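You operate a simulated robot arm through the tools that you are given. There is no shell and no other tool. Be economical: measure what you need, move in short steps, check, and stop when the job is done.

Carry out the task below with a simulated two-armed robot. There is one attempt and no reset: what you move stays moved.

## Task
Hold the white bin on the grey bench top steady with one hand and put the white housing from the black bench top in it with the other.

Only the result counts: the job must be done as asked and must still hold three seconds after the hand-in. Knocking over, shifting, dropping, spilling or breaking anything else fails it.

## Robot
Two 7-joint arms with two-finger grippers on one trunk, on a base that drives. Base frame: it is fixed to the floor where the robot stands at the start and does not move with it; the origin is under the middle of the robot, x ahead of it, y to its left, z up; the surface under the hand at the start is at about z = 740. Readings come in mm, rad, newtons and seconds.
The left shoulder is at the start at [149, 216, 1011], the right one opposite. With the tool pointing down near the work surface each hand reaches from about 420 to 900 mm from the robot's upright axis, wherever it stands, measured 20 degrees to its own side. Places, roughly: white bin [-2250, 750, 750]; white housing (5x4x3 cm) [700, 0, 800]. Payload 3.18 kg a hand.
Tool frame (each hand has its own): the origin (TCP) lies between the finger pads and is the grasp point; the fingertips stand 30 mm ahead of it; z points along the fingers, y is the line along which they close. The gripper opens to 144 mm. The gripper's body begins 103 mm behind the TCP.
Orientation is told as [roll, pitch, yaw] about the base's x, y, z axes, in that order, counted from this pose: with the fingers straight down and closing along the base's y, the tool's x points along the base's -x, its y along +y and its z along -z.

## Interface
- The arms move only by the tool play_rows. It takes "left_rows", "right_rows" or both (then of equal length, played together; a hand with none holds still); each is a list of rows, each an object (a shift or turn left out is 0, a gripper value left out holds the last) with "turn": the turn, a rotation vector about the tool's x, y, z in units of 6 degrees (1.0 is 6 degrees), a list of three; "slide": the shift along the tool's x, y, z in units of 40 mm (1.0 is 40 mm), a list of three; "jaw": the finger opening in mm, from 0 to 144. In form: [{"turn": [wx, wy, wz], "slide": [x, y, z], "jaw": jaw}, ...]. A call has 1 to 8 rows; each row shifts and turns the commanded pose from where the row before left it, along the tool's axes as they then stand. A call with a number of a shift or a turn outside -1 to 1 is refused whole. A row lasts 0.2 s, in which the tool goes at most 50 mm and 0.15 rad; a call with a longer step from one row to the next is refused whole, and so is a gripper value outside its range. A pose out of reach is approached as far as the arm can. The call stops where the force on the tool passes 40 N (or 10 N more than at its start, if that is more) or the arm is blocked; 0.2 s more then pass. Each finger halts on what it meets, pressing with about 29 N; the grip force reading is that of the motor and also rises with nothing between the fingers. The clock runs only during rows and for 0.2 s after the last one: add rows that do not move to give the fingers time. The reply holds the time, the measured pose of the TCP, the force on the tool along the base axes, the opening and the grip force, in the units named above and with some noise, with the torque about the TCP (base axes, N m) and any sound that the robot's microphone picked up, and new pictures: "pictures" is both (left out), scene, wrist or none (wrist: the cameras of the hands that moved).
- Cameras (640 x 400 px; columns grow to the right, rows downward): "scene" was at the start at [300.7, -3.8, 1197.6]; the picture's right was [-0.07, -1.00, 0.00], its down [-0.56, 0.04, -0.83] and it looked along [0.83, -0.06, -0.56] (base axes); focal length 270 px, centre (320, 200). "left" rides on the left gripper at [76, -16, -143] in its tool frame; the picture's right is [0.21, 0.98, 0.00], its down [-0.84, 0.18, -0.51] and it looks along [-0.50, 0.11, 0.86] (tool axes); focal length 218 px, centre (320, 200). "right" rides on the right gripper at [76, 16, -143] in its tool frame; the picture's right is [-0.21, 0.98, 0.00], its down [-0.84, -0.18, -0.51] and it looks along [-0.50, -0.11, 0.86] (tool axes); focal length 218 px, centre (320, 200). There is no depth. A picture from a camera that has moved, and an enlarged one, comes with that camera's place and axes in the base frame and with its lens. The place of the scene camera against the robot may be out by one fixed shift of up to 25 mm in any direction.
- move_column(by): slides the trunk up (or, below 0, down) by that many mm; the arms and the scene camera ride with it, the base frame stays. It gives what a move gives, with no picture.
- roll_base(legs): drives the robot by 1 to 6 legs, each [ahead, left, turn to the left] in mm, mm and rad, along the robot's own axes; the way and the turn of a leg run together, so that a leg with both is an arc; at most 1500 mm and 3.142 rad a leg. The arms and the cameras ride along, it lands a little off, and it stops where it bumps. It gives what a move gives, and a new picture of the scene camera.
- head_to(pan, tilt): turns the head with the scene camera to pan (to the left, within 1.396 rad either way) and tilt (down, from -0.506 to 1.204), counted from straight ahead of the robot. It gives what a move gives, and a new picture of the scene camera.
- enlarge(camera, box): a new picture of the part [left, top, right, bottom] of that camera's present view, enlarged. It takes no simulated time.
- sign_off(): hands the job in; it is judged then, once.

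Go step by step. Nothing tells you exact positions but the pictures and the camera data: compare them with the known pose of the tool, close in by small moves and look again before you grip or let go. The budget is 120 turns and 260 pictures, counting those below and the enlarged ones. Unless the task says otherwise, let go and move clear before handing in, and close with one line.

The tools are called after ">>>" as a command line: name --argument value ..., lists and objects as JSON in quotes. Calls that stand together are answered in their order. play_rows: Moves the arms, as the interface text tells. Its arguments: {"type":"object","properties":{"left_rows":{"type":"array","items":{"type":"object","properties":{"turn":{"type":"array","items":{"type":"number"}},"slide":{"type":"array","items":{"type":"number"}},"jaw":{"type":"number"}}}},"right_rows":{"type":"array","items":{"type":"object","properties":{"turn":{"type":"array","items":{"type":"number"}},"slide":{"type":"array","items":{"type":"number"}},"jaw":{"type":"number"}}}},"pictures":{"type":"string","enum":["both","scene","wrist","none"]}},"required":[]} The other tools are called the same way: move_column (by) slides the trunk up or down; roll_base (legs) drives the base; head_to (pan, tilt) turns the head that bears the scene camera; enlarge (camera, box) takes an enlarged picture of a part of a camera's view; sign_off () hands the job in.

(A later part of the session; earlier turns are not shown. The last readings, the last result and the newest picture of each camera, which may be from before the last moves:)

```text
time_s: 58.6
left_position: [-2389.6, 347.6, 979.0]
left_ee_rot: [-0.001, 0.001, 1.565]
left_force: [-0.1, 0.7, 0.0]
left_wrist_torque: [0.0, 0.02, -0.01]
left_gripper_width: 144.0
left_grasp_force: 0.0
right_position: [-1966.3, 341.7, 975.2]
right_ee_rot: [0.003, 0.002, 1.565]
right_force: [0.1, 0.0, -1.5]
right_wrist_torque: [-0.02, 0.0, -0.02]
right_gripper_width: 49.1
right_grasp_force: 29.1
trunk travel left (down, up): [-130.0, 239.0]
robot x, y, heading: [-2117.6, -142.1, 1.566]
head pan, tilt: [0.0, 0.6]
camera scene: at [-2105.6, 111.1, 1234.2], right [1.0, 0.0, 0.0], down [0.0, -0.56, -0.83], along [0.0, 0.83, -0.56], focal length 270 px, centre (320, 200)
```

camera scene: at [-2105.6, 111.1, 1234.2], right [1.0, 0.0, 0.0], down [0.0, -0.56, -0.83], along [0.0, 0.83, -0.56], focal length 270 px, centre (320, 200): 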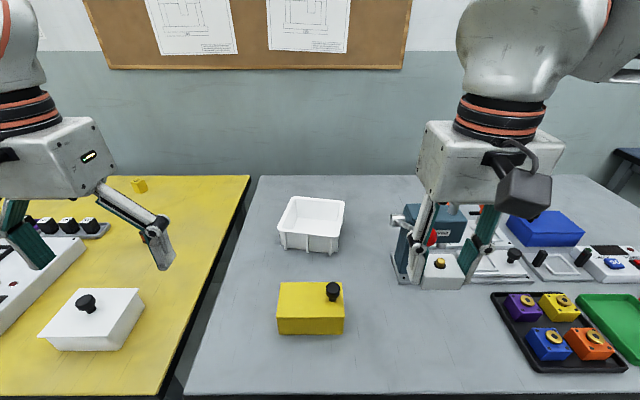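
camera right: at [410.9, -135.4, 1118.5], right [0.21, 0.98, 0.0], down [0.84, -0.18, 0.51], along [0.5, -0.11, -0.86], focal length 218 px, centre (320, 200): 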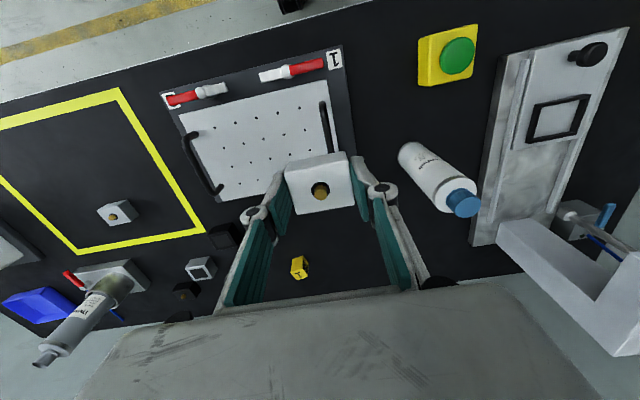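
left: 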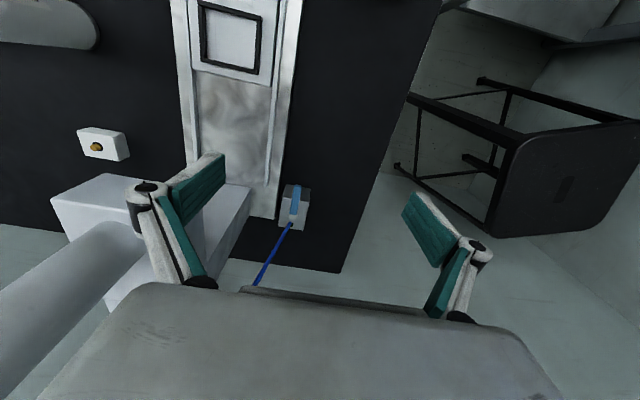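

The bin is directly ahead at about [-2124, 670], roughly 150 mm square with the rim near z 800. I'll creep 90 mm closer for reach, matching the clearance I had at the black bench, and look closely at the bin.

>>> roll_base --legs '[[90, 0, 0]]'

>>> enlarge --camera "scene" --box '[240, 150, 400, 310]'

>>> enlarge --camera "right" --box '[0, 0, 640, 400]'

>>> enlarge --camera "left" --box '[0, 0, 640, 400]'

```text
time_s: 59.7
left_position: [-2388.2, 431.8, 978.3]
left_ee_rot: [0.0, -0.002, 1.567]
left_force: [0.1, -0.4, 0.1]
left_wrist_torque: [0.01, 0.01, -0.01]
left_gripper_width: 144.0
left_grasp_force: 0.1
right_position: [-1957.7, 421.9, 972.5]
right_ee_rot: [-0.009, 0.014, 1.552]
right_force: [14.0, 1.9, 0.4]
right_wrist_torque: [-0.09, -0.37, 0.13]
right_gripper_width: 33.5
right_grasp_force: 11.1
trunk travel left (down, up): [-130.0, 239.0]
robot x, y, heading: [-2119.0, -61.4, 1.563]
head pan, tilt: [0.0, 0.6]
stopped in leg 1: the force on the tool passed its limit at 50 N (the readings are from after the stop); the commanded pose is now the measured one
camera scene: at [-2103.3, 194.4, 1234.3], right [1.0, -0.01, 0.0], down [0.0, -0.56, -0.83], along [0.0, 0.83, -0.56], focal length 270 px, centre (320, 200)
```

scene: 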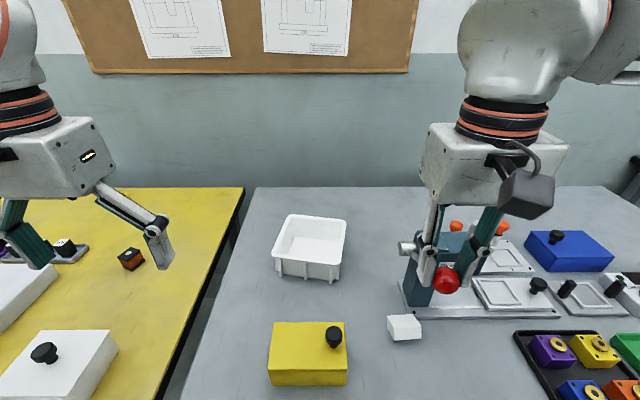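

```text
2.50 times, centred on (320, 230) of scene
camera zoom: at [-2103.3, 194.4, 1234.3], right [1.0, -0.01, 0.0], down [0.0, -0.56, -0.83], along [0.0, 0.83, -0.56], focal length 674 px, centre (320, 125)
```

zoom: 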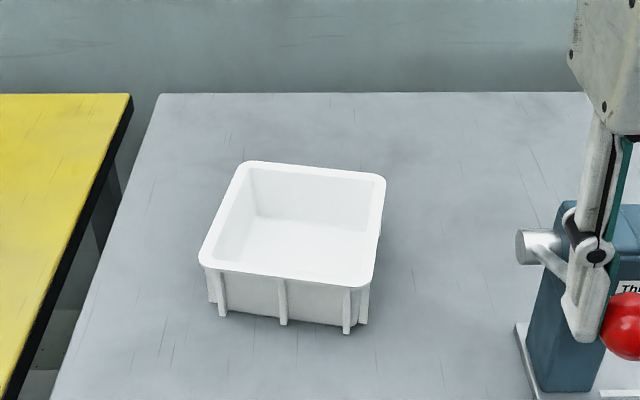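

```text
1.00 times, centred on (320, 200) of right (not enlarged: the box is as wide or as high as the picture)
camera zoom: at [-1977.1, 348.4, 1117.0], right [-0.97, 0.23, -0.01], down [0.19, 0.85, 0.5], along [0.12, 0.48, -0.87], focal length 218 px, centre (320, 200)
```

zoom: 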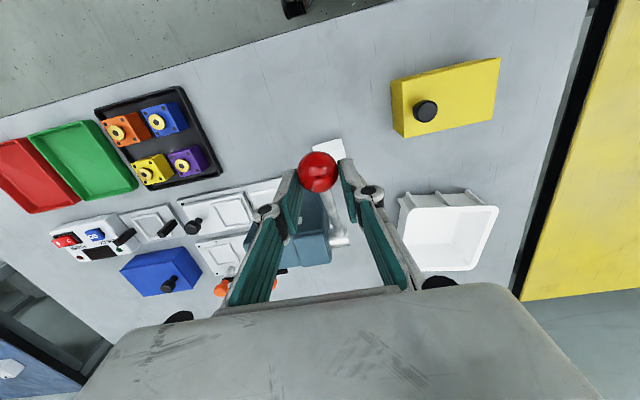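

```text
1.00 times, centred on (320, 200) of left (not enlarged: the box is as wide or as high as the picture)
camera zoom: at [-2370.9, 354.6, 1120.9], right [-0.98, -0.2, 0.0], down [-0.18, 0.84, 0.51], along [-0.1, 0.5, -0.86], focal length 218 px, centre (320, 200)
```

zoom: 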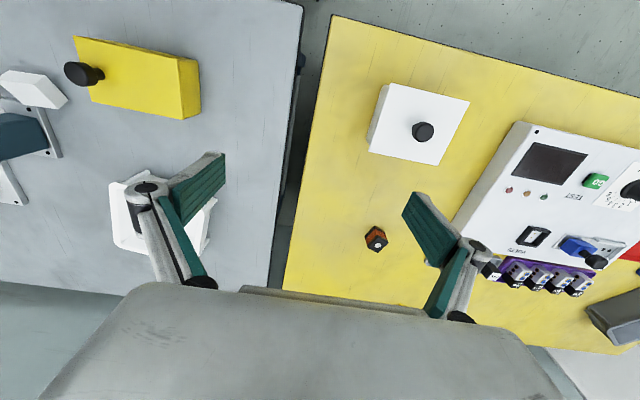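

Driving forward ran the right hand into the press lever's red ball, which knocked the housing out. It now lies on the grey bench, left of the press, and the fingers are on the ball. I'll open the jaws and raise the hand straight up off it.

>>> play_rows --right_rows '[{"jaw": 70}, {"jaw": 70}, {"slide": [0, 0, -0.5]}, {"slide": [0, 0, -0.8]}, {"slide": [0, 0, -0.8]}, {}]' --pictures "both"

```text
time_s: 61.1
left_position: [-2389.7, 431.9, 977.8]
left_ee_rot: [0.0, 0.001, 1.567]
left_force: [-0.4, 0.2, -0.8]
left_wrist_torque: [-0.03, 0.0, -0.01]
left_gripper_width: 144.1
left_grasp_force: 0.1
right_position: [-1961.2, 421.8, 1055.4]
right_ee_rot: [-0.008, 0.015, 1.556]
right_force: [0.0, 0.1, -0.2]
right_wrist_torque: [0.01, 0.0, 0.0]
right_gripper_width: 70.2
right_grasp_force: 0.1
trunk travel left (down, up): [-130.0, 239.0]
robot x, y, heading: [-2120.8, -62.8, 1.566]
head pan, tilt: [0.0, 0.6]
camera scene: at [-2104.8, 194.9, 1234.0], right [1.0, 0.0, 0.0], down [0.0, -0.57, -0.82], along [0.0, 0.82, -0.57], focal length 270 px, centre (320, 200)
camera right: at [-1980.0, 347.5, 1199.2], right [-0.97, 0.22, -0.01], down [0.19, 0.85, 0.5], along [0.12, 0.48, -0.87], focal length 218 px, centre (320, 200)
```

scene: 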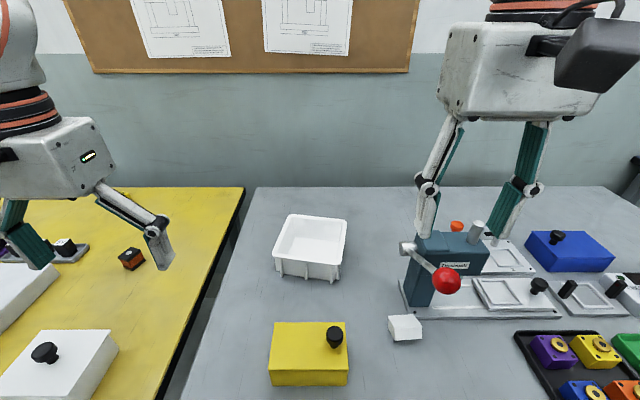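
right: 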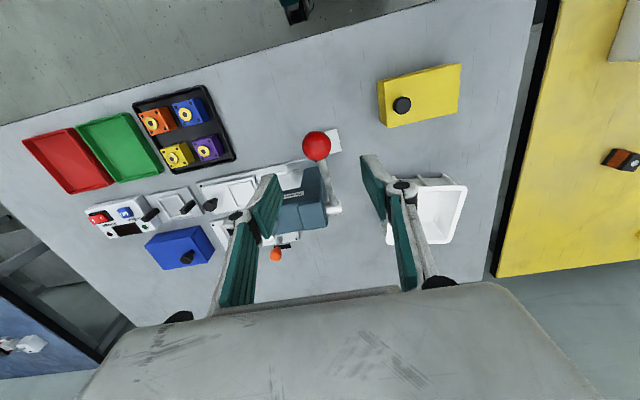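

The ball is free and the press looks undisturbed. The housing lies at about [-1947, 470] below and behind the lever ball. I'll shift the right hand left for a clear look down at it.

>>> play_rows --right_rows '[{"slide": [0, 0.9, 0]}, {"slide": [0, 0.9, 0]}, {"slide": [0, 0.9, 0]}, {"slide": [0, 0.5, 0]}, {}]' --pictures "wrist"

>>> enlarge --camera "scene" --box '[360, 220, 500, 360]'

```text
time_s: 62.3
left_position: [-2387.9, 430.8, 977.8]
left_ee_rot: [0.0, -0.003, 1.568]
left_force: [-0.4, 0.3, -0.2]
left_wrist_torque: [-0.02, -0.03, 0.0]
left_gripper_width: 144.1
left_grasp_force: 0.0
right_position: [-2090.4, 424.8, 1057.0]
right_ee_rot: [-0.006, 0.013, 1.555]
right_force: [0.0, 0.5, 0.5]
right_wrist_torque: [-0.03, 0.02, 0.03]
right_gripper_width: 70.0
right_grasp_force: 0.2
trunk travel left (down, up): [-130.0, 239.0]
robot x, y, heading: [-2118.2, -62.6, 1.563]
head pan, tilt: [0.0, 0.6]
camera right: at [-2108.2, 351.2, 1199.8], right [-0.97, 0.23, -0.01], down [0.19, 0.85, 0.5], along [0.12, 0.48, -0.87], focal length 218 px, centre (320, 200)
```

right: 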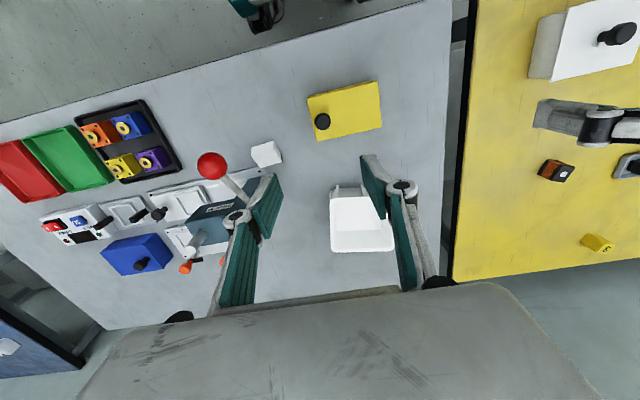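

```text
2.86 times, centred on (430, 290) of scene
camera zoom: at [-2104.7, 194.4, 1234.2], right [1.0, 0.0, 0.0], down [0.0, -0.56, -0.83], along [0.0, 0.83, -0.56], focal length 771 px, centre (6, -57)
```

zoom: 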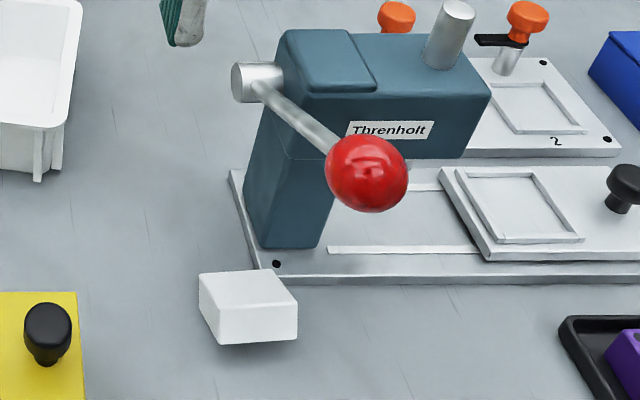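

The lever passes right above the housing (ball about [-1960, 411, 960]), so a vertical approach is blocked. I'll back off, tilt the right hand about 45° to reach in forward under the lever, and first take a closer look at the housing's angle.

>>> enlarge --camera "right" --box '[200, 110, 300, 190]'

>>> roll_base --legs '[[-130, 0, 0]]'

```text
5.00 times, centred on (250, 150) of right
camera zoom: at [-2108.2, 351.2, 1199.8], right [-0.97, 0.23, -0.01], down [0.19, 0.85, 0.5], along [0.12, 0.48, -0.87], focal length 1091 px, centre (670, 450)
```

zoom: 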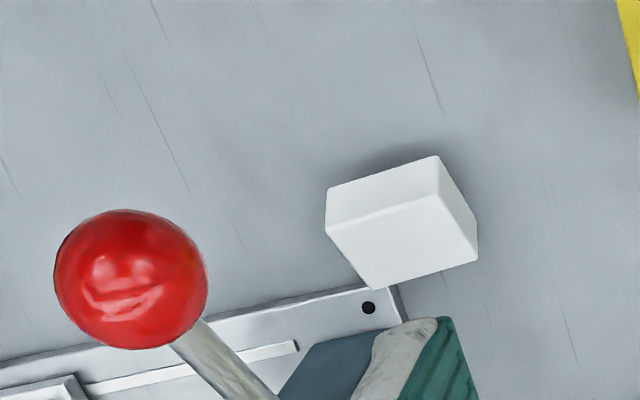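

```text
time_s: 63.6
left_position: [-2387.8, 297.7, 977.5]
left_ee_rot: [-0.002, -0.001, 1.562]
left_force: [-0.5, -0.4, -0.1]
left_wrist_torque: [0.01, 0.01, -0.04]
left_gripper_width: 144.1
left_grasp_force: 0.1
right_position: [-2089.6, 291.8, 1056.0]
right_ee_rot: [-0.008, 0.014, 1.551]
right_force: [0.1, 0.1, 1.0]
right_wrist_torque: [0.04, 0.01, 0.0]
right_gripper_width: 69.9
right_grasp_force: 0.0
trunk travel left (down, up): [-130.0, 239.0]
robot x, y, heading: [-2120.0, -192.5, 1.571]
head pan, tilt: [0.0, 0.6]
camera scene: at [-2105.0, 60.8, 1234.1], right [1.0, -0.01, 0.0], down [0.0, -0.56, -0.83], along [0.01, 0.83, -0.56], focal length 270 px, centre (320, 200)
```

scene: 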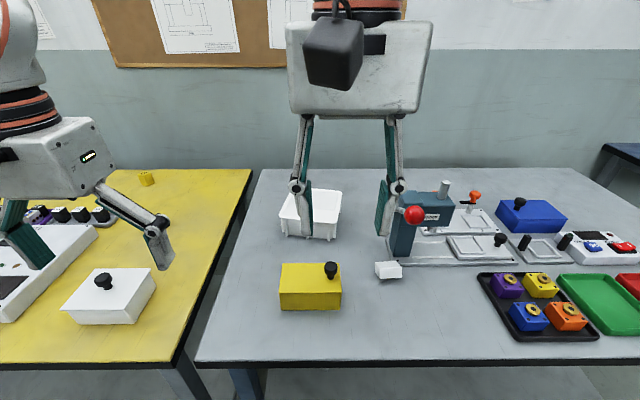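

The housing lies on its side, about 50 mm wide in x, 30 deep and 40 tall, centred near [-1968, 466]. I'll tilt the right hand 45° forward, moving ahead as it tilts, well left of the lever.

>>> play_rows --right_rows '[{"turn": [0, -0.94, 0], "slide": [-0.5, 0, 0.03]}, {"turn": [0, -0.94, 0], "slide": [-0.49, 0, 0.07]}, {"turn": [0, -0.94, 0], "slide": [-0.48, 0, 0.12]}, {"turn": [0, -0.94, 0], "slide": [-0.47, 0, 0.17]}, {"turn": [0, -0.94, 0], "slide": [-0.45, 0, 0.21]}, {"turn": [0, -0.94, 0], "slide": [-0.43, 0, 0.26]}, {"turn": [0, -0.94, 0], "slide": [-0.4, 0, 0.3]}, {"turn": [0, -0.94, 0], "slide": [-0.37, 0, 0.33]}]' --pictures "both"

```text
time_s: 65.4
left_position: [-2389.1, 299.5, 977.3]
left_ee_rot: [0.001, 0.001, 1.563]
left_force: [-0.1, -0.8, 0.0]
left_wrist_torque: [-0.04, 0.0, 0.01]
left_gripper_width: 144.0
left_grasp_force: 0.0
right_position: [-2087.5, 451.7, 1049.7]
right_ee_rot: [-0.011, -0.773, 1.559]
right_force: [0.1, -0.4, 0.1]
right_wrist_torque: [0.03, 0.01, -0.01]
right_gripper_width: 69.8
right_grasp_force: 0.1
trunk travel left (down, up): [-130.0, 239.0]
robot x, y, heading: [-2118.7, -194.9, 1.564]
head pan, tilt: [0.0, 0.6]
camera scene: at [-2105.0, 61.3, 1234.1], right [1.0, -0.01, 0.0], down [0.0, -0.57, -0.82], along [0.01, 0.82, -0.57], focal length 270 px, centre (320, 200)
camera right: at [-2105.8, 297.5, 1097.1], right [-0.98, 0.17, 0.14], down [0.18, 0.24, 0.95], along [0.13, 0.96, -0.27], focal length 218 px, centre (320, 200)
```

scene: 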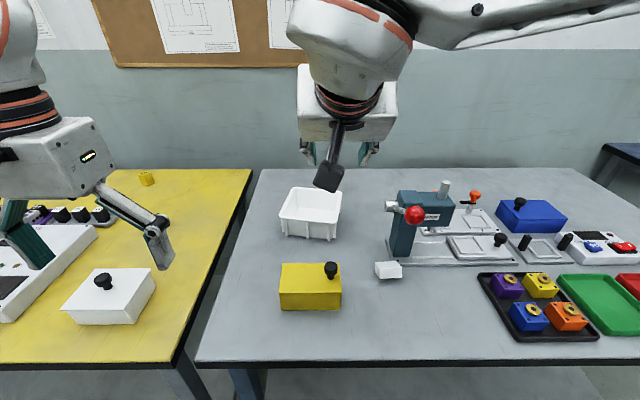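
right: 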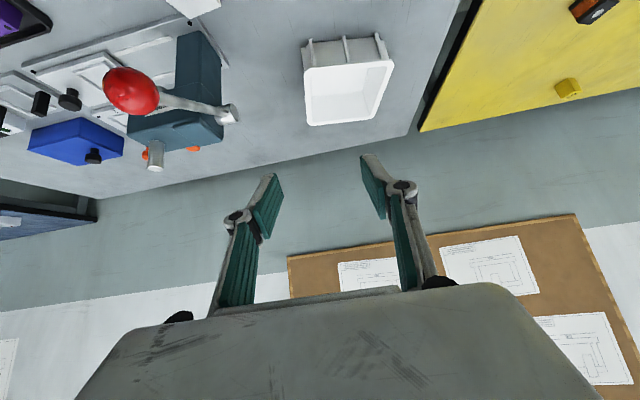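

The tilt worked. I'll come back and down while moving right, keeping above the yellow box's knob and below the lever ball, to a pre-approach pose in front of the housing.

>>> play_rows --right_rows '[{"slide": [0.95, 0, 0.12]}, {"slide": [0.95, 0, 0.12]}, {"slide": [0.95, 0, 0.12]}, {"slide": [0.33, -0.74, 0.16]}, {"slide": [0.33, -0.74, 0.16]}, {"slide": [0.33, -0.74, 0.16]}, {"slide": [0.33, -0.74, 0.16]}, {}]' --pictures "both"

```text
time_s: 67.2
left_position: [-2388.6, 299.1, 977.6]
left_ee_rot: [0.0, -0.001, 1.566]
left_force: [0.5, -0.3, 0.0]
left_wrist_torque: [-0.03, -0.01, 0.02]
left_gripper_width: 143.7
left_grasp_force: 0.1
right_position: [-1968.3, 357.0, 903.1]
right_ee_rot: [-0.01, -0.773, 1.561]
right_force: [0.1, 0.7, 0.4]
right_wrist_torque: [-0.01, 0.0, 0.0]
right_gripper_width: 69.8
right_grasp_force: 0.1
trunk travel left (down, up): [-130.0, 239.0]
robot x, y, heading: [-2122.1, -196.4, 1.564]
head pan, tilt: [0.0, 0.6]
camera scene: at [-2105.4, 61.1, 1234.2], right [1.0, -0.01, 0.0], down [0.0, -0.56, -0.83], along [0.01, 0.83, -0.56], focal length 270 px, centre (320, 200)
camera right: at [-1986.6, 204.0, 952.2], right [-0.98, 0.17, 0.14], down [0.18, 0.24, 0.95], along [0.13, 0.95, -0.27], focal length 218 px, centre (320, 200)
```

scene: 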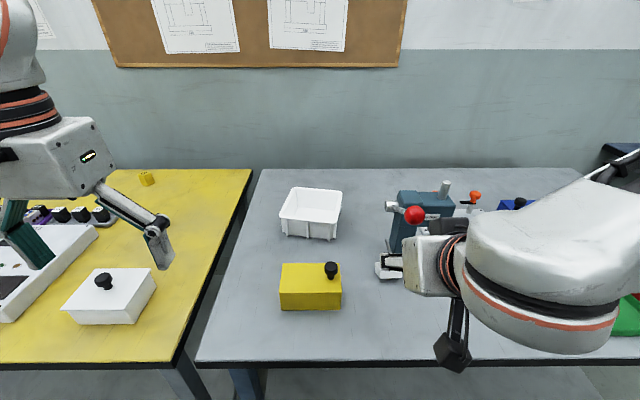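
right: 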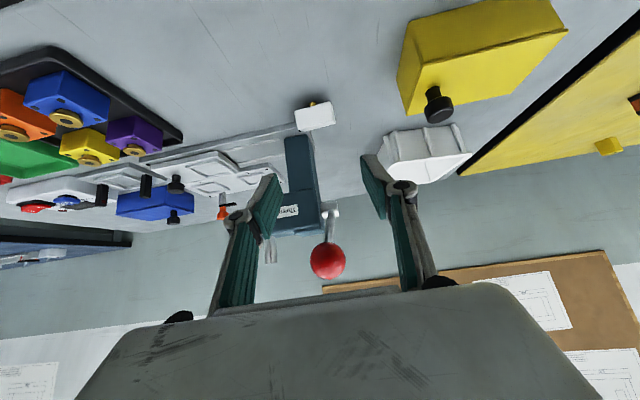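

>>> enlarge --camera "right" --box '[260, 60, 380, 150]'

```text
4.44 times, centred on (320, 105) of right
camera zoom: at [-1986.6, 204.0, 952.2], right [-0.98, 0.17, 0.14], down [0.18, 0.24, 0.95], along [0.13, 0.95, -0.27], focal length 970 px, centre (320, 622)
```

zoom: 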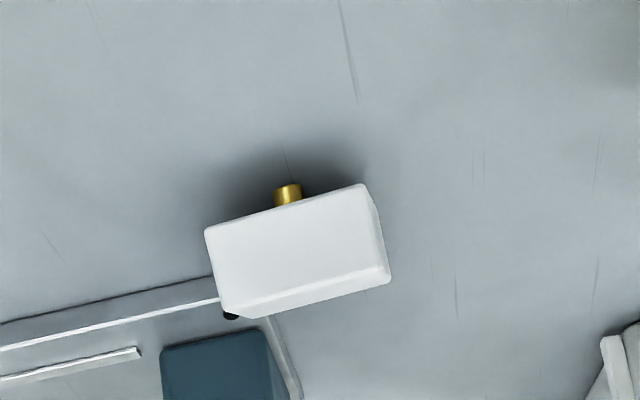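

The housing lies upside down, propped on its brass pin and turned a few degrees, centred near [-1962, 460]. I'll align the yaw by about 6°, advance partway along the fingers' axis, and recheck.

>>> play_rows --right_rows '[{"turn": [-0.7, 0, -0.72], "slide": [0.3, -0.1, 0.3], "jaw": 90}, {"slide": [0.16, 0, 0.7]}, {"slide": [0, 0, 0.8]}, {"slide": [0, 0, 0.6]}, {}]' --pictures "both"

>>> enlarge --camera "right" --box '[220, 60, 420, 220]'

```text
time_s: 68.4
left_position: [-2389.7, 298.4, 978.5]
left_ee_rot: [0.0, -0.002, 1.564]
left_force: [0.6, -0.1, -0.8]
left_wrist_torque: [0.07, -0.01, 0.02]
left_gripper_width: 144.0
left_grasp_force: 0.0
right_position: [-1968.5, 412.2, 822.7]
right_ee_rot: [-0.012, -0.773, 1.665]
right_force: [-0.6, 0.1, -0.6]
right_wrist_torque: [-0.02, 0.03, -0.03]
right_gripper_width: 90.0
right_grasp_force: 0.1
trunk travel left (down, up): [-130.0, 239.0]
robot x, y, heading: [-2119.9, -196.6, 1.563]
head pan, tilt: [0.0, 0.6]
camera scene: at [-2105.0, 60.8, 1234.4], right [1.0, -0.01, 0.0], down [0.0, -0.56, -0.83], along [0.01, 0.83, -0.56], focal length 270 px, centre (320, 200)
camera right: at [-1971.6, 256.0, 871.0], right [-0.99, 0.06, 0.14], down [0.15, 0.26, 0.95], along [0.03, 0.96, -0.27], focal length 218 px, centre (320, 200)
```

scene: 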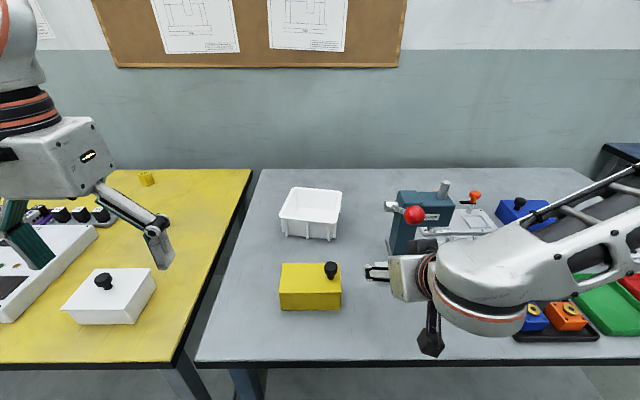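
right: 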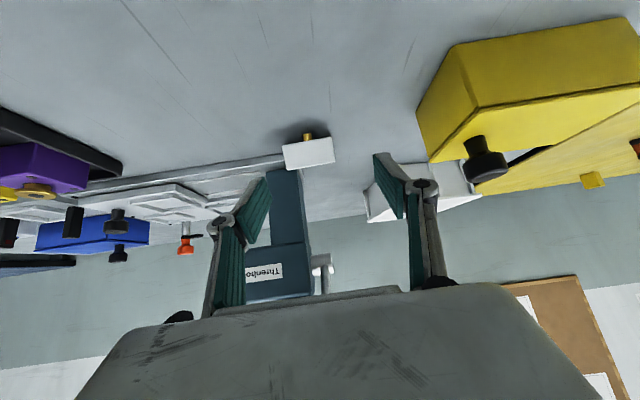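

```text
2.50 times, centred on (320, 140) of right
camera zoom: at [-1971.6, 256.0, 871.0], right [-0.99, 0.06, 0.14], down [0.15, 0.26, 0.95], along [0.03, 0.96, -0.27], focal length 546 px, centre (320, 350)
```

zoom: 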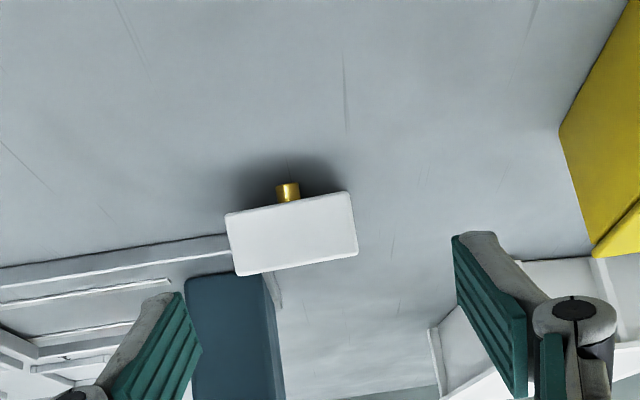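

Front face centre is at about [-1961, 455], and the jaws straddle it. I'll advance the remaining 65 mm so the tips pass the housing's middle, then check before closing.

>>> play_rows --right_rows '[{"slide": [0, -0.28, 0.2]}, {"slide": [-0.03, 0, 0.5]}, {"slide": [-0.02, 0, 0.5]}, {"slide": [0, 0, 0.42]}, {}]' --pictures "both"

>>> enlarge --camera "right" --box '[180, 80, 460, 280]'

```text
time_s: 69.6
left_position: [-2388.8, 299.0, 978.6]
left_ee_rot: [-0.001, -0.001, 1.563]
left_force: [-0.4, -0.5, -0.1]
left_wrist_torque: [0.03, -0.01, 0.03]
left_gripper_width: 144.1
left_grasp_force: 0.1
right_position: [-1958.7, 457.5, 775.6]
right_ee_rot: [-0.01, -0.773, 1.664]
right_force: [0.6, -0.8, 0.2]
right_wrist_torque: [0.01, -0.01, -0.03]
right_gripper_width: 89.8
right_grasp_force: 0.1
trunk travel left (down, up): [-130.0, 239.0]
robot x, y, heading: [-2118.2, -196.2, 1.561]
head pan, tilt: [0.0, 0.6]
camera scene: at [-2104.9, 60.8, 1234.4], right [1.0, -0.01, 0.0], down [0.0, -0.56, -0.83], along [0.01, 0.83, -0.56], focal length 270 px, centre (320, 200)
camera right: at [-1962.0, 302.3, 824.5], right [-0.99, 0.07, 0.14], down [0.15, 0.26, 0.95], along [0.03, 0.96, -0.27], focal length 218 px, centre (320, 200)
```

scene: 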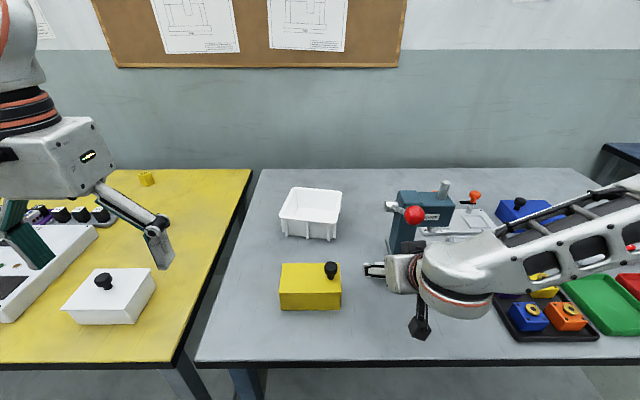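
right: 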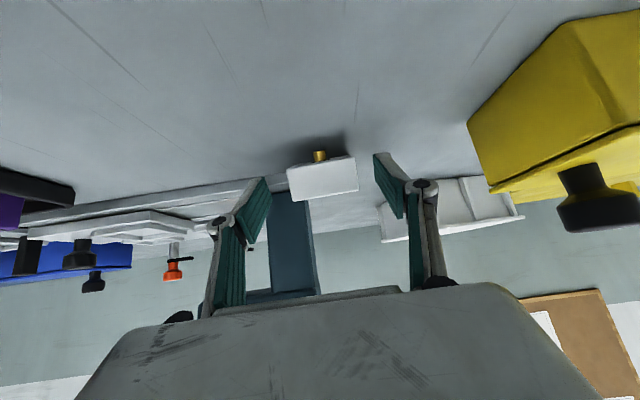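

```text
2.00 times, centred on (320, 180) of right
camera zoom: at [-1962.0, 302.3, 824.5], right [-0.99, 0.07, 0.14], down [0.15, 0.26, 0.95], along [0.03, 0.96, -0.27], focal length 436 px, centre (320, 240)
```

zoom: 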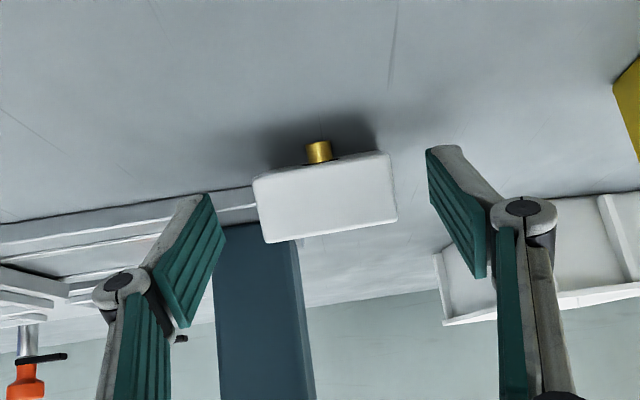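

The front face is at y ≈ 450, and the fingertips straddle the housing's middle. I'll close on it now.

>>> play_rows --right_rows '[{"jaw": 65}, {"jaw": 55}, {"jaw": 30}, {"jaw": 20}, {"jaw": 20}]' --pictures "wrist"

```text
time_s: 70.8
left_position: [-2388.5, 298.1, 978.4]
left_ee_rot: [0.001, -0.001, 1.566]
left_force: [0.4, 0.1, -0.8]
left_wrist_torque: [-0.03, 0.0, 0.01]
left_gripper_width: 143.8
left_grasp_force: 0.1
right_position: [-1959.1, 456.0, 775.2]
right_ee_rot: [-0.01, -0.772, 1.667]
right_force: [-0.3, 0.8, 0.8]
right_wrist_torque: [0.06, 0.04, 0.0]
right_gripper_width: 49.0
right_grasp_force: 29.2
trunk travel left (down, up): [-130.0, 239.0]
robot x, y, heading: [-2120.6, -190.5, 1.561]
head pan, tilt: [0.0, 0.6]
camera right: at [-1962.0, 302.3, 824.3], right [-0.99, 0.07, 0.14], down [0.15, 0.26, 0.95], along [0.03, 0.96, -0.27], focal length 218 px, centre (320, 200)
```

right: 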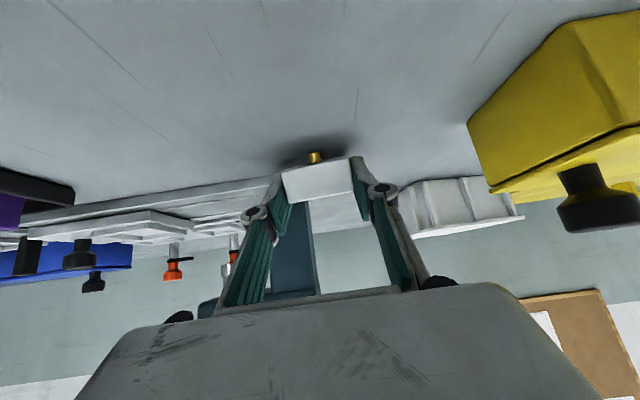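

Gripped at 49 mm. I'll back out along the same axis, below the lever.

>>> play_rows --right_rows '[{"slide": [0, 0, -0.3]}, {"slide": [0, 0, -0.6]}, {"slide": [0, 0, -0.8]}, {"slide": [0, 0, -0.8]}, {"slide": [0, 0, -0.8]}, {}]' --pictures "wrist"

```text
time_s: 72.2
left_position: [-2388.5, 298.6, 977.7]
left_ee_rot: [0.0, 0.0, 1.565]
left_force: [-0.4, 1.0, -0.3]
left_wrist_torque: [-0.03, 0.02, 0.0]
left_gripper_width: 143.9
left_grasp_force: 0.0
right_position: [-1951.2, 364.2, 870.2]
right_ee_rot: [-0.013, -0.772, 1.664]
right_force: [-0.3, 0.8, -0.7]
right_wrist_torque: [0.03, 0.01, -0.04]
right_gripper_width: 49.3
right_grasp_force: 28.9
trunk travel left (down, up): [-130.0, 239.0]
robot x, y, heading: [-2118.2, -199.2, 1.567]
head pan, tilt: [0.0, 0.6]
camera right: at [-1953.8, 209.8, 918.4], right [-0.99, 0.07, 0.14], down [0.15, 0.26, 0.95], along [0.03, 0.96, -0.27], focal length 218 px, centre (320, 200)
```

right: 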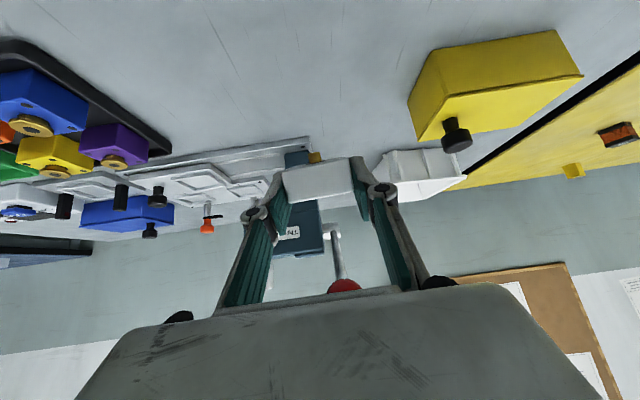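

The housing is held again. I'll lift a little, move left clear of the lever, then raise.

>>> play_rows --right_rows '[{"slide": [-0.5, 0.3, -0.5]}, {"slide": [0, 0.9, 0]}, {"slide": [0, 0.9, 0]}, {"slide": [0, 0.9, 0]}, {"slide": [-0.4, 0.7, -0.4]}, {"slide": [-0.7, 0.2, -0.7]}, {"slide": [-0.7, 0, -0.7]}, {"slide": [-0.4, 0, -0.4]}]' --pictures "both"

```text
time_s: 74.0
left_position: [-2389.2, 298.0, 977.4]
left_ee_rot: [0.0, -0.003, 1.566]
left_force: [-0.8, 0.1, 0.4]
left_wrist_torque: [0.0, 0.0, 0.0]
left_gripper_width: 144.1
left_grasp_force: 0.0
right_position: [-2109.7, 355.5, 1023.8]
right_ee_rot: [-0.011, -0.771, 1.664]
right_force: [-0.1, 0.3, -1.6]
right_wrist_torque: [-0.01, 0.01, 0.0]
right_gripper_width: 49.3
right_grasp_force: 29.3
trunk travel left (down, up): [-130.0, 239.0]
robot x, y, heading: [-2118.5, -194.3, 1.56]
head pan, tilt: [0.0, 0.6]
camera scene: at [-2104.9, 60.9, 1234.2], right [1.0, -0.01, 0.0], down [0.0, -0.56, -0.83], along [0.01, 0.83, -0.56], focal length 270 px, centre (320, 200)
camera right: at [-2112.1, 200.3, 1072.7], right [-0.99, 0.06, 0.14], down [0.15, 0.26, 0.95], along [0.03, 0.96, -0.27], focal length 218 px, centre (320, 200)
```

scene: 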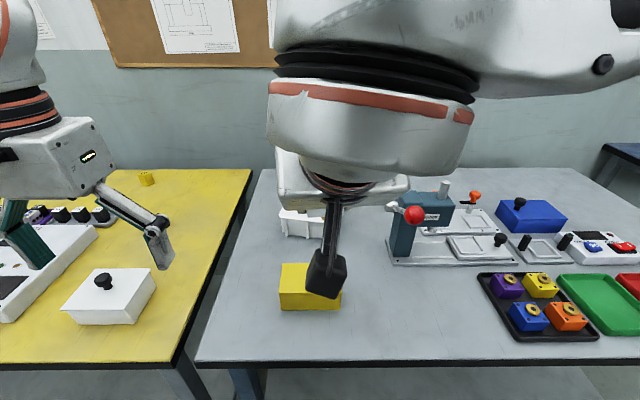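
right: 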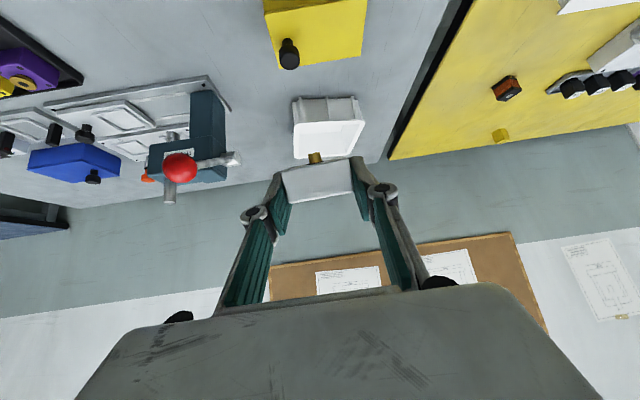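

The housing is secure and clear of the lever. I'll drive forward 130 mm; this time the right hand stays well left of the lever. Then I'll work out the left-hand grip on the bin.

>>> roll_base --legs '[[130, 0, 0]]'

>>> play_rows --left_rows '[{"slide": [-0.9, 0, 0]}, {"slide": [-0.9, 0, 0]}, {"slide": [-0.5, -0.5, 0]}, {}]' --pictures "wrist"

```text
time_s: 75.3
left_position: [-2387.7, 427.9, 977.1]
left_ee_rot: [-0.001, 0.0, 1.564]
left_force: [0.8, 0.6, 0.5]
left_wrist_torque: [-0.01, 0.03, 0.0]
left_gripper_width: 143.8
left_grasp_force: 0.0
right_position: [-2107.4, 484.3, 1024.0]
right_ee_rot: [-0.01, -0.774, 1.663]
right_force: [0.3, 0.1, 0.1]
right_wrist_torque: [0.01, 0.03, 0.02]
right_gripper_width: 49.3
right_grasp_force: 28.6
trunk travel left (down, up): [-130.0, 239.0]
robot x, y, heading: [-2118.1, -66.7, 1.562]
head pan, tilt: [0.0, 0.6]
camera scene: at [-2103.7, 189.6, 1234.2], right [1.0, -0.01, 0.0], down [0.0, -0.57, -0.82], along [0.01, 0.82, -0.57], focal length 270 px, centre (320, 200)
```

scene: 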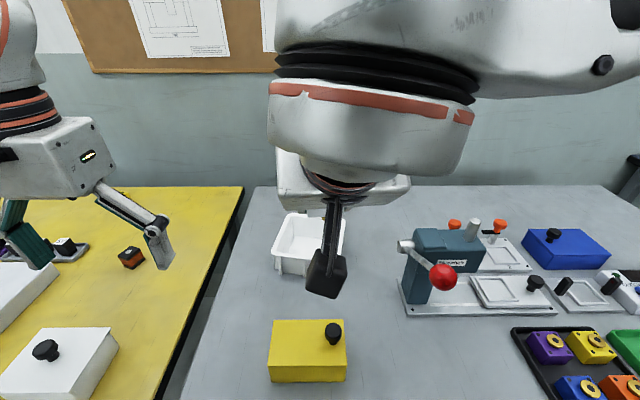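

```text
time_s: 76.3
left_position: [-2365.2, 518.1, 976.7]
left_ee_rot: [0.0, -0.001, 1.564]
left_force: [-0.7, -1.1, 0.2]
left_wrist_torque: [0.04, 0.0, 0.01]
left_gripper_width: 144.1
left_grasp_force: 0.0
right_position: [-2107.9, 483.9, 1024.5]
right_ee_rot: [-0.012, -0.774, 1.663]
right_force: [0.2, 0.0, -0.7]
right_wrist_torque: [-0.01, -0.01, -0.04]
right_gripper_width: 49.2
right_grasp_force: 28.8
trunk travel left (down, up): [-130.0, 239.0]
robot x, y, heading: [-2120.0, -64.8, 1.561]
head pan, tilt: [0.0, 0.6]
camera left: at [-2349.3, 441.6, 1118.9], right [-0.98, -0.2, 0.0], down [-0.17, 0.84, 0.51], along [-0.1, 0.5, -0.86], focal length 218 px, centre (320, 200)
```

left: 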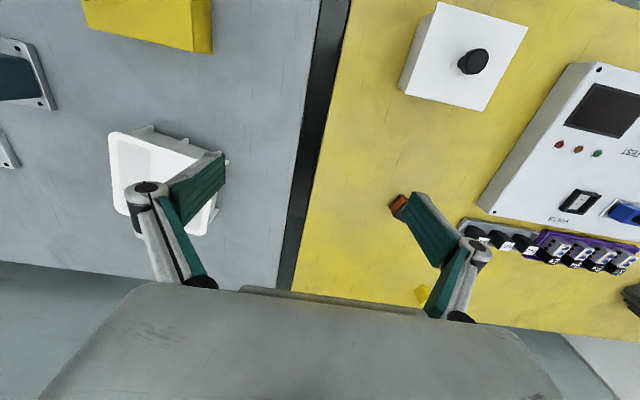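

The bin's rim centre is at about [-2128, 664], turned about -10°, with the rim near z 800. The left hand will pinch the back part of its left wall at about [-2198, 703], while the tilted right hand comes over the front wall. I'll rotate the left hand to match and bring it above that wall.

>>> play_rows --left_rows '[{"turn": [0, 0, 0.86]}, {"turn": [0, 0, 0.86], "jaw": 70}, {"turn": [0.6, 0, 0]}, {"slide": [-1, 0, 0]}, {"slide": [-1, 0, 0]}, {"slide": [-1, -0.5, 0]}, {"slide": [-1, -0.5, 0]}, {"slide": [-0.8, -0.5, 0.3]}]' --pictures "both"

```text
time_s: 78.1
left_position: [-2270.9, 699.0, 969.7]
left_ee_rot: [-0.063, 0.001, 1.384]
left_force: [-0.2, -0.3, 0.4]
left_wrist_torque: [0.0, 0.02, -0.01]
left_gripper_width: 70.2
left_grasp_force: 0.0
right_position: [-2107.8, 484.1, 1023.0]
right_ee_rot: [-0.011, -0.774, 1.661]
right_force: [0.9, 0.6, -1.0]
right_wrist_torque: [0.0, 0.02, 0.04]
right_gripper_width: 49.4
right_grasp_force: 29.1
trunk travel left (down, up): [-130.0, 239.0]
robot x, y, heading: [-2120.9, -65.7, 1.566]
head pan, tilt: [0.0, 0.6]
camera scene: at [-2102.7, 190.3, 1233.7], right [1.0, -0.01, 0.0], down [-0.01, -0.57, -0.82], along [0.01, 0.82, -0.57], focal length 270 px, centre (320, 200)
camera left: at [-2276.2, 622.4, 1112.6], right [-1.0, -0.02, -0.06], down [-0.05, 0.87, 0.49], along [0.04, 0.5, -0.87], focal length 218 px, centre (320, 200)
```

scene: 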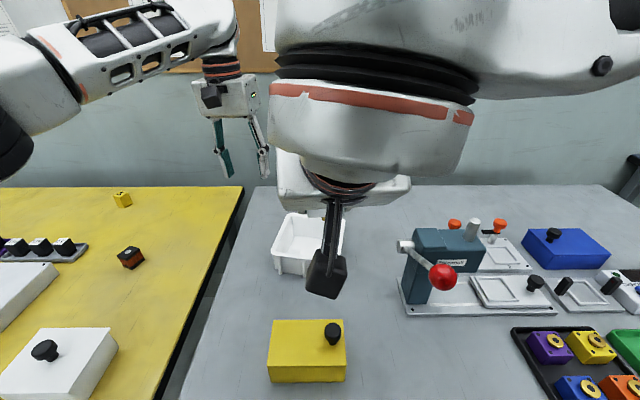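
left: 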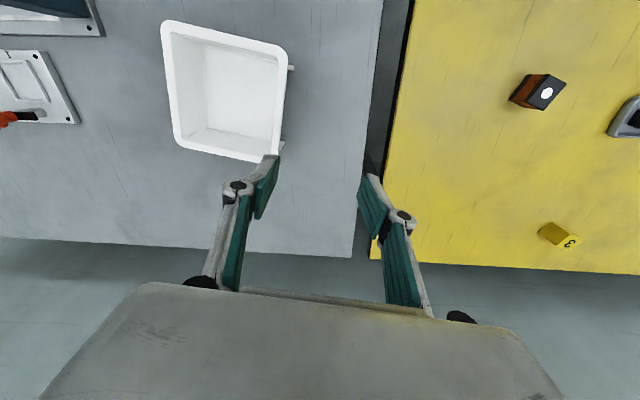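

The left wall's rim runs from about [-2217, 597] to [-2184, 736]. I'll move the left hand over it, aiming for about [-2190, 690], and lower partway.

>>> play_rows --left_rows '[{"slide": [-0.15, -0.8, 0.2]}, {"slide": [0, -0.8, 0.6]}, {"slide": [0, -0.2, 0.9]}, {"slide": [0, 0, 0.7]}, {}]' --pictures "wrist"

>>> enlarge --camera "left" --box '[140, 0, 460, 200]'

```text
time_s: 79.3
left_position: [-2193.2, 688.4, 881.5]
left_ee_rot: [-0.062, -0.001, 1.383]
left_force: [0.1, -0.1, -0.5]
left_wrist_torque: [-0.02, 0.02, 0.01]
left_gripper_width: 69.9
left_grasp_force: 0.1
right_position: [-2108.1, 483.6, 1025.7]
right_ee_rot: [-0.01, -0.773, 1.663]
right_force: [0.6, 0.6, -0.7]
right_wrist_torque: [-0.01, 0.01, -0.01]
right_gripper_width: 49.0
right_grasp_force: 28.9
trunk travel left (down, up): [-130.0, 239.0]
robot x, y, heading: [-2122.8, -64.8, 1.566]
head pan, tilt: [0.0, 0.6]
camera left: at [-2199.2, 611.5, 1024.6], right [-1.0, -0.02, -0.06], down [-0.05, 0.87, 0.5], along [0.04, 0.5, -0.87], focal length 218 px, centre (320, 200)
```

left: 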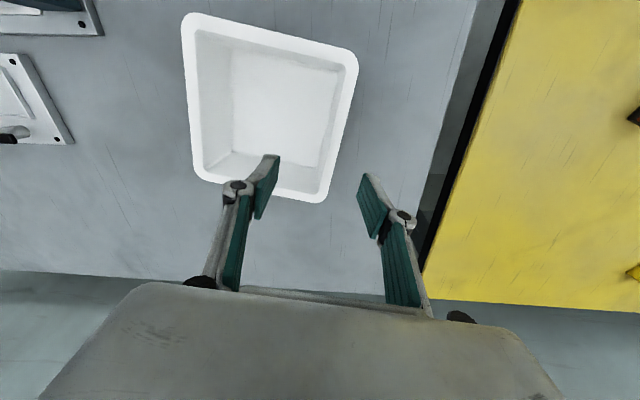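

```text
2.00 times, centred on (300, 100) of left
camera zoom: at [-2199.2, 611.5, 1024.6], right [-1.0, -0.02, -0.06], down [-0.05, 0.87, 0.5], along [0.04, 0.5, -0.87], focal length 436 px, centre (360, 400)
```

zoom: 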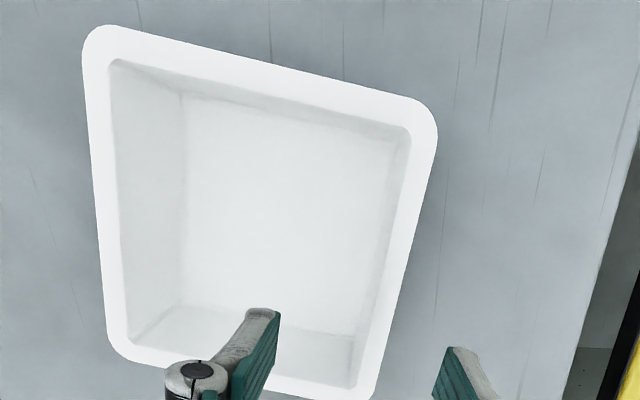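

The lip is about 15 mm wide and its centre at y ≈ 690 is x ≈ -2195. I'll lower the fingers astride it with the jaws slightly narrowed, then check.

>>> play_rows --left_rows '[{"slide": [0, 0.2, 0.5], "jaw": 56}, {"slide": [0, 0, 0.7]}, {"slide": [0, 0, 0.7]}, {}]' --pictures "both"

>>> enlarge --camera "left" --box '[180, 60, 420, 220]'

```text
time_s: 80.3
left_position: [-2194.2, 689.2, 801.8]
left_ee_rot: [-0.062, -0.002, 1.381]
left_force: [0.6, -0.4, -0.9]
left_wrist_torque: [0.02, -0.02, 0.04]
left_gripper_width: 56.2
left_grasp_force: 0.0
right_position: [-2108.6, 483.8, 1024.3]
right_ee_rot: [-0.009, -0.773, 1.664]
right_force: [-1.1, 0.0, -0.9]
right_wrist_torque: [-0.01, 0.02, 0.01]
right_gripper_width: 49.2
right_grasp_force: 28.8
trunk travel left (down, up): [-130.0, 239.0]
robot x, y, heading: [-2119.1, -70.3, 1.565]
head pan, tilt: [0.0, 0.6]
camera scene: at [-2103.6, 188.6, 1234.5], right [1.0, -0.01, 0.0], down [0.0, -0.56, -0.83], along [0.01, 0.83, -0.56], focal length 270 px, centre (320, 200)
camera left: at [-2200.7, 611.4, 945.5], right [-1.0, -0.02, -0.06], down [-0.05, 0.87, 0.5], along [0.04, 0.5, -0.87], focal length 218 px, centre (320, 200)
```

scene: 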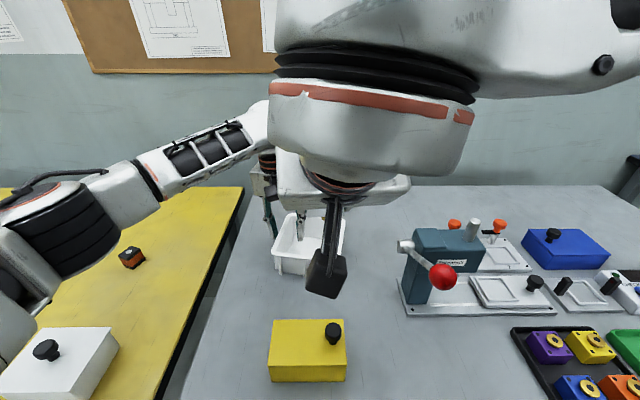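
left: 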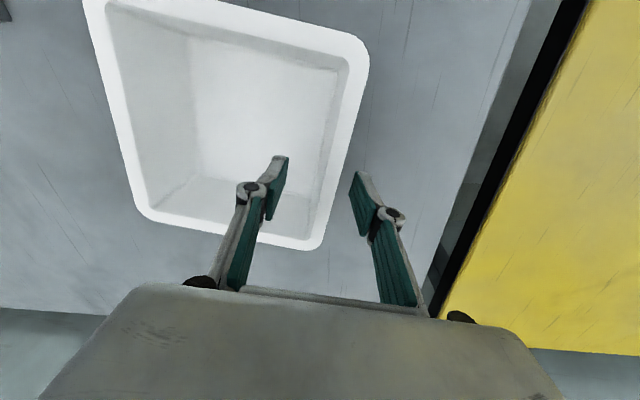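

```text
2.50 times, centred on (300, 140) of left
camera zoom: at [-2200.7, 611.4, 945.5], right [-1.0, -0.02, -0.06], down [-0.05, 0.87, 0.5], along [0.04, 0.5, -0.87], focal length 546 px, centre (370, 350)
```

zoom: 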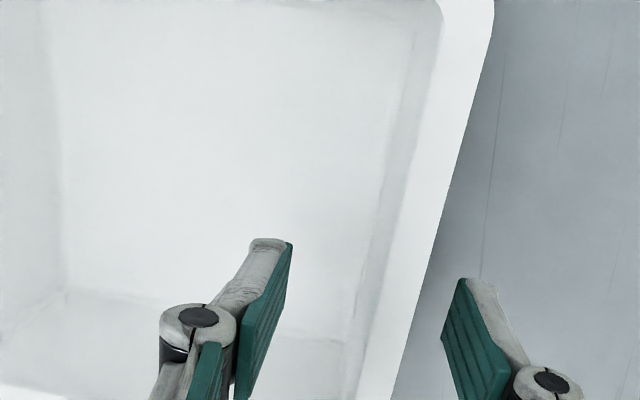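

The fingers straddle the left rim (lip at x ≈ -2205 to -2193, z ≈ 806). I'll centre by 5 mm and close gently.

>>> play_rows --left_rows '[{"slide": [0, 0.12, 0]}, {"jaw": 44}, {"jaw": 32}, {"jaw": 24}, {"jaw": 18}, {"jaw": 12}, {"jaw": 8}, {}]' --pictures "wrist"

>>> enlarge --camera "left" --box '[180, 60, 420, 260]'

```text
time_s: 82.1
left_position: [-2201.0, 688.9, 800.8]
left_ee_rot: [-0.063, -0.001, 1.383]
left_force: [0.8, 0.1, 0.0]
left_wrist_torque: [0.02, 0.01, 0.02]
left_gripper_width: 8.5
left_grasp_force: 0.2
right_position: [-2108.1, 483.9, 1024.3]
right_ee_rot: [-0.01, -0.774, 1.664]
right_force: [-1.1, -0.1, -1.0]
right_wrist_torque: [-0.03, 0.01, -0.03]
right_gripper_width: 49.3
right_grasp_force: 29.4
trunk travel left (down, up): [-130.0, 239.0]
robot x, y, heading: [-2121.5, -65.5, 1.563]
head pan, tilt: [0.0, 0.6]
camera left: at [-2206.6, 612.4, 944.3], right [-1.0, -0.02, -0.06], down [-0.05, 0.87, 0.5], along [0.04, 0.5, -0.87], focal length 218 px, centre (320, 200)
```

left: 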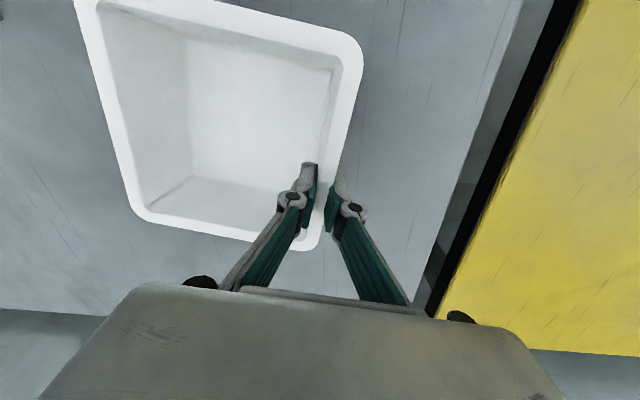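

```text
2.00 times, centred on (300, 160) of left
camera zoom: at [-2206.6, 612.4, 944.3], right [-1.0, -0.02, -0.06], down [-0.05, 0.87, 0.5], along [0.04, 0.5, -0.87], focal length 436 px, centre (360, 280)
```

zoom: 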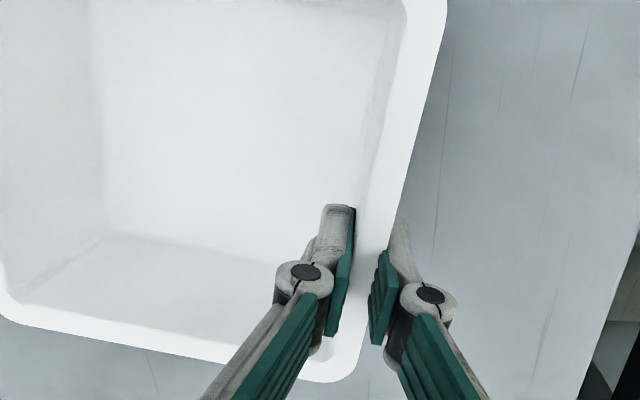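

No contact yet at 8.5 mm. I'll keep closing gently until it grips the wall.

>>> play_rows --left_rows '[{"jaw": 5}, {"jaw": 2}, {"jaw": 0}, {}]' --pictures "wrist"

>>> enlarge --camera "left" --box '[240, 100, 400, 260]'

```text
time_s: 83.1
left_position: [-2201.0, 689.1, 800.7]
left_ee_rot: [-0.064, -0.001, 1.384]
left_force: [0.1, 0.2, 1.0]
left_wrist_torque: [-0.12, 0.03, 0.0]
left_gripper_width: 6.3
left_grasp_force: 28.8
right_position: [-2108.7, 484.2, 1023.9]
right_ee_rot: [-0.009, -0.773, 1.662]
right_force: [-0.5, 0.8, -1.6]
right_wrist_torque: [-0.01, -0.03, 0.03]
right_gripper_width: 49.3
right_grasp_force: 29.2
trunk travel left (down, up): [-130.0, 239.0]
robot x, y, heading: [-2120.2, -68.3, 1.564]
head pan, tilt: [0.0, 0.6]
camera left: at [-2206.6, 612.4, 944.3], right [-1.0, -0.02, -0.06], down [-0.05, 0.87, 0.5], along [0.04, 0.5, -0.87], focal length 218 px, centre (320, 200)
```

left: 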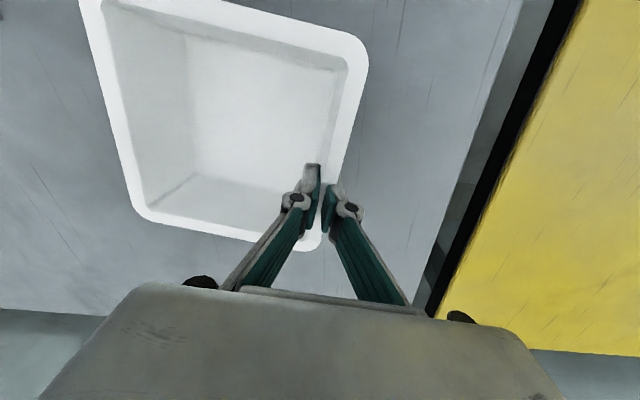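

```text
2.50 times, centred on (320, 180) of left
camera zoom: at [-2206.6, 612.4, 944.3], right [-1.0, -0.02, -0.06], down [-0.05, 0.87, 0.5], along [0.04, 0.5, -0.87], focal length 546 px, centre (320, 250)
```

zoom: 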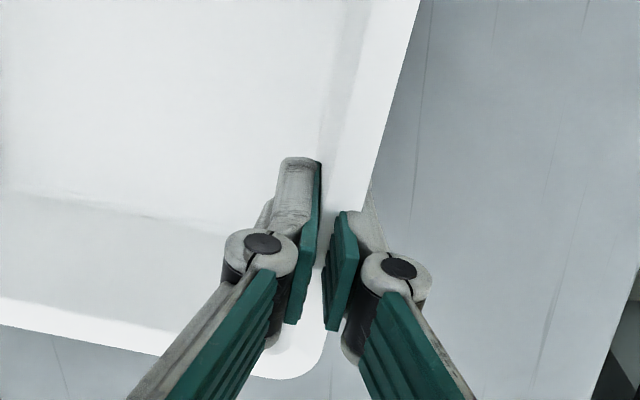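

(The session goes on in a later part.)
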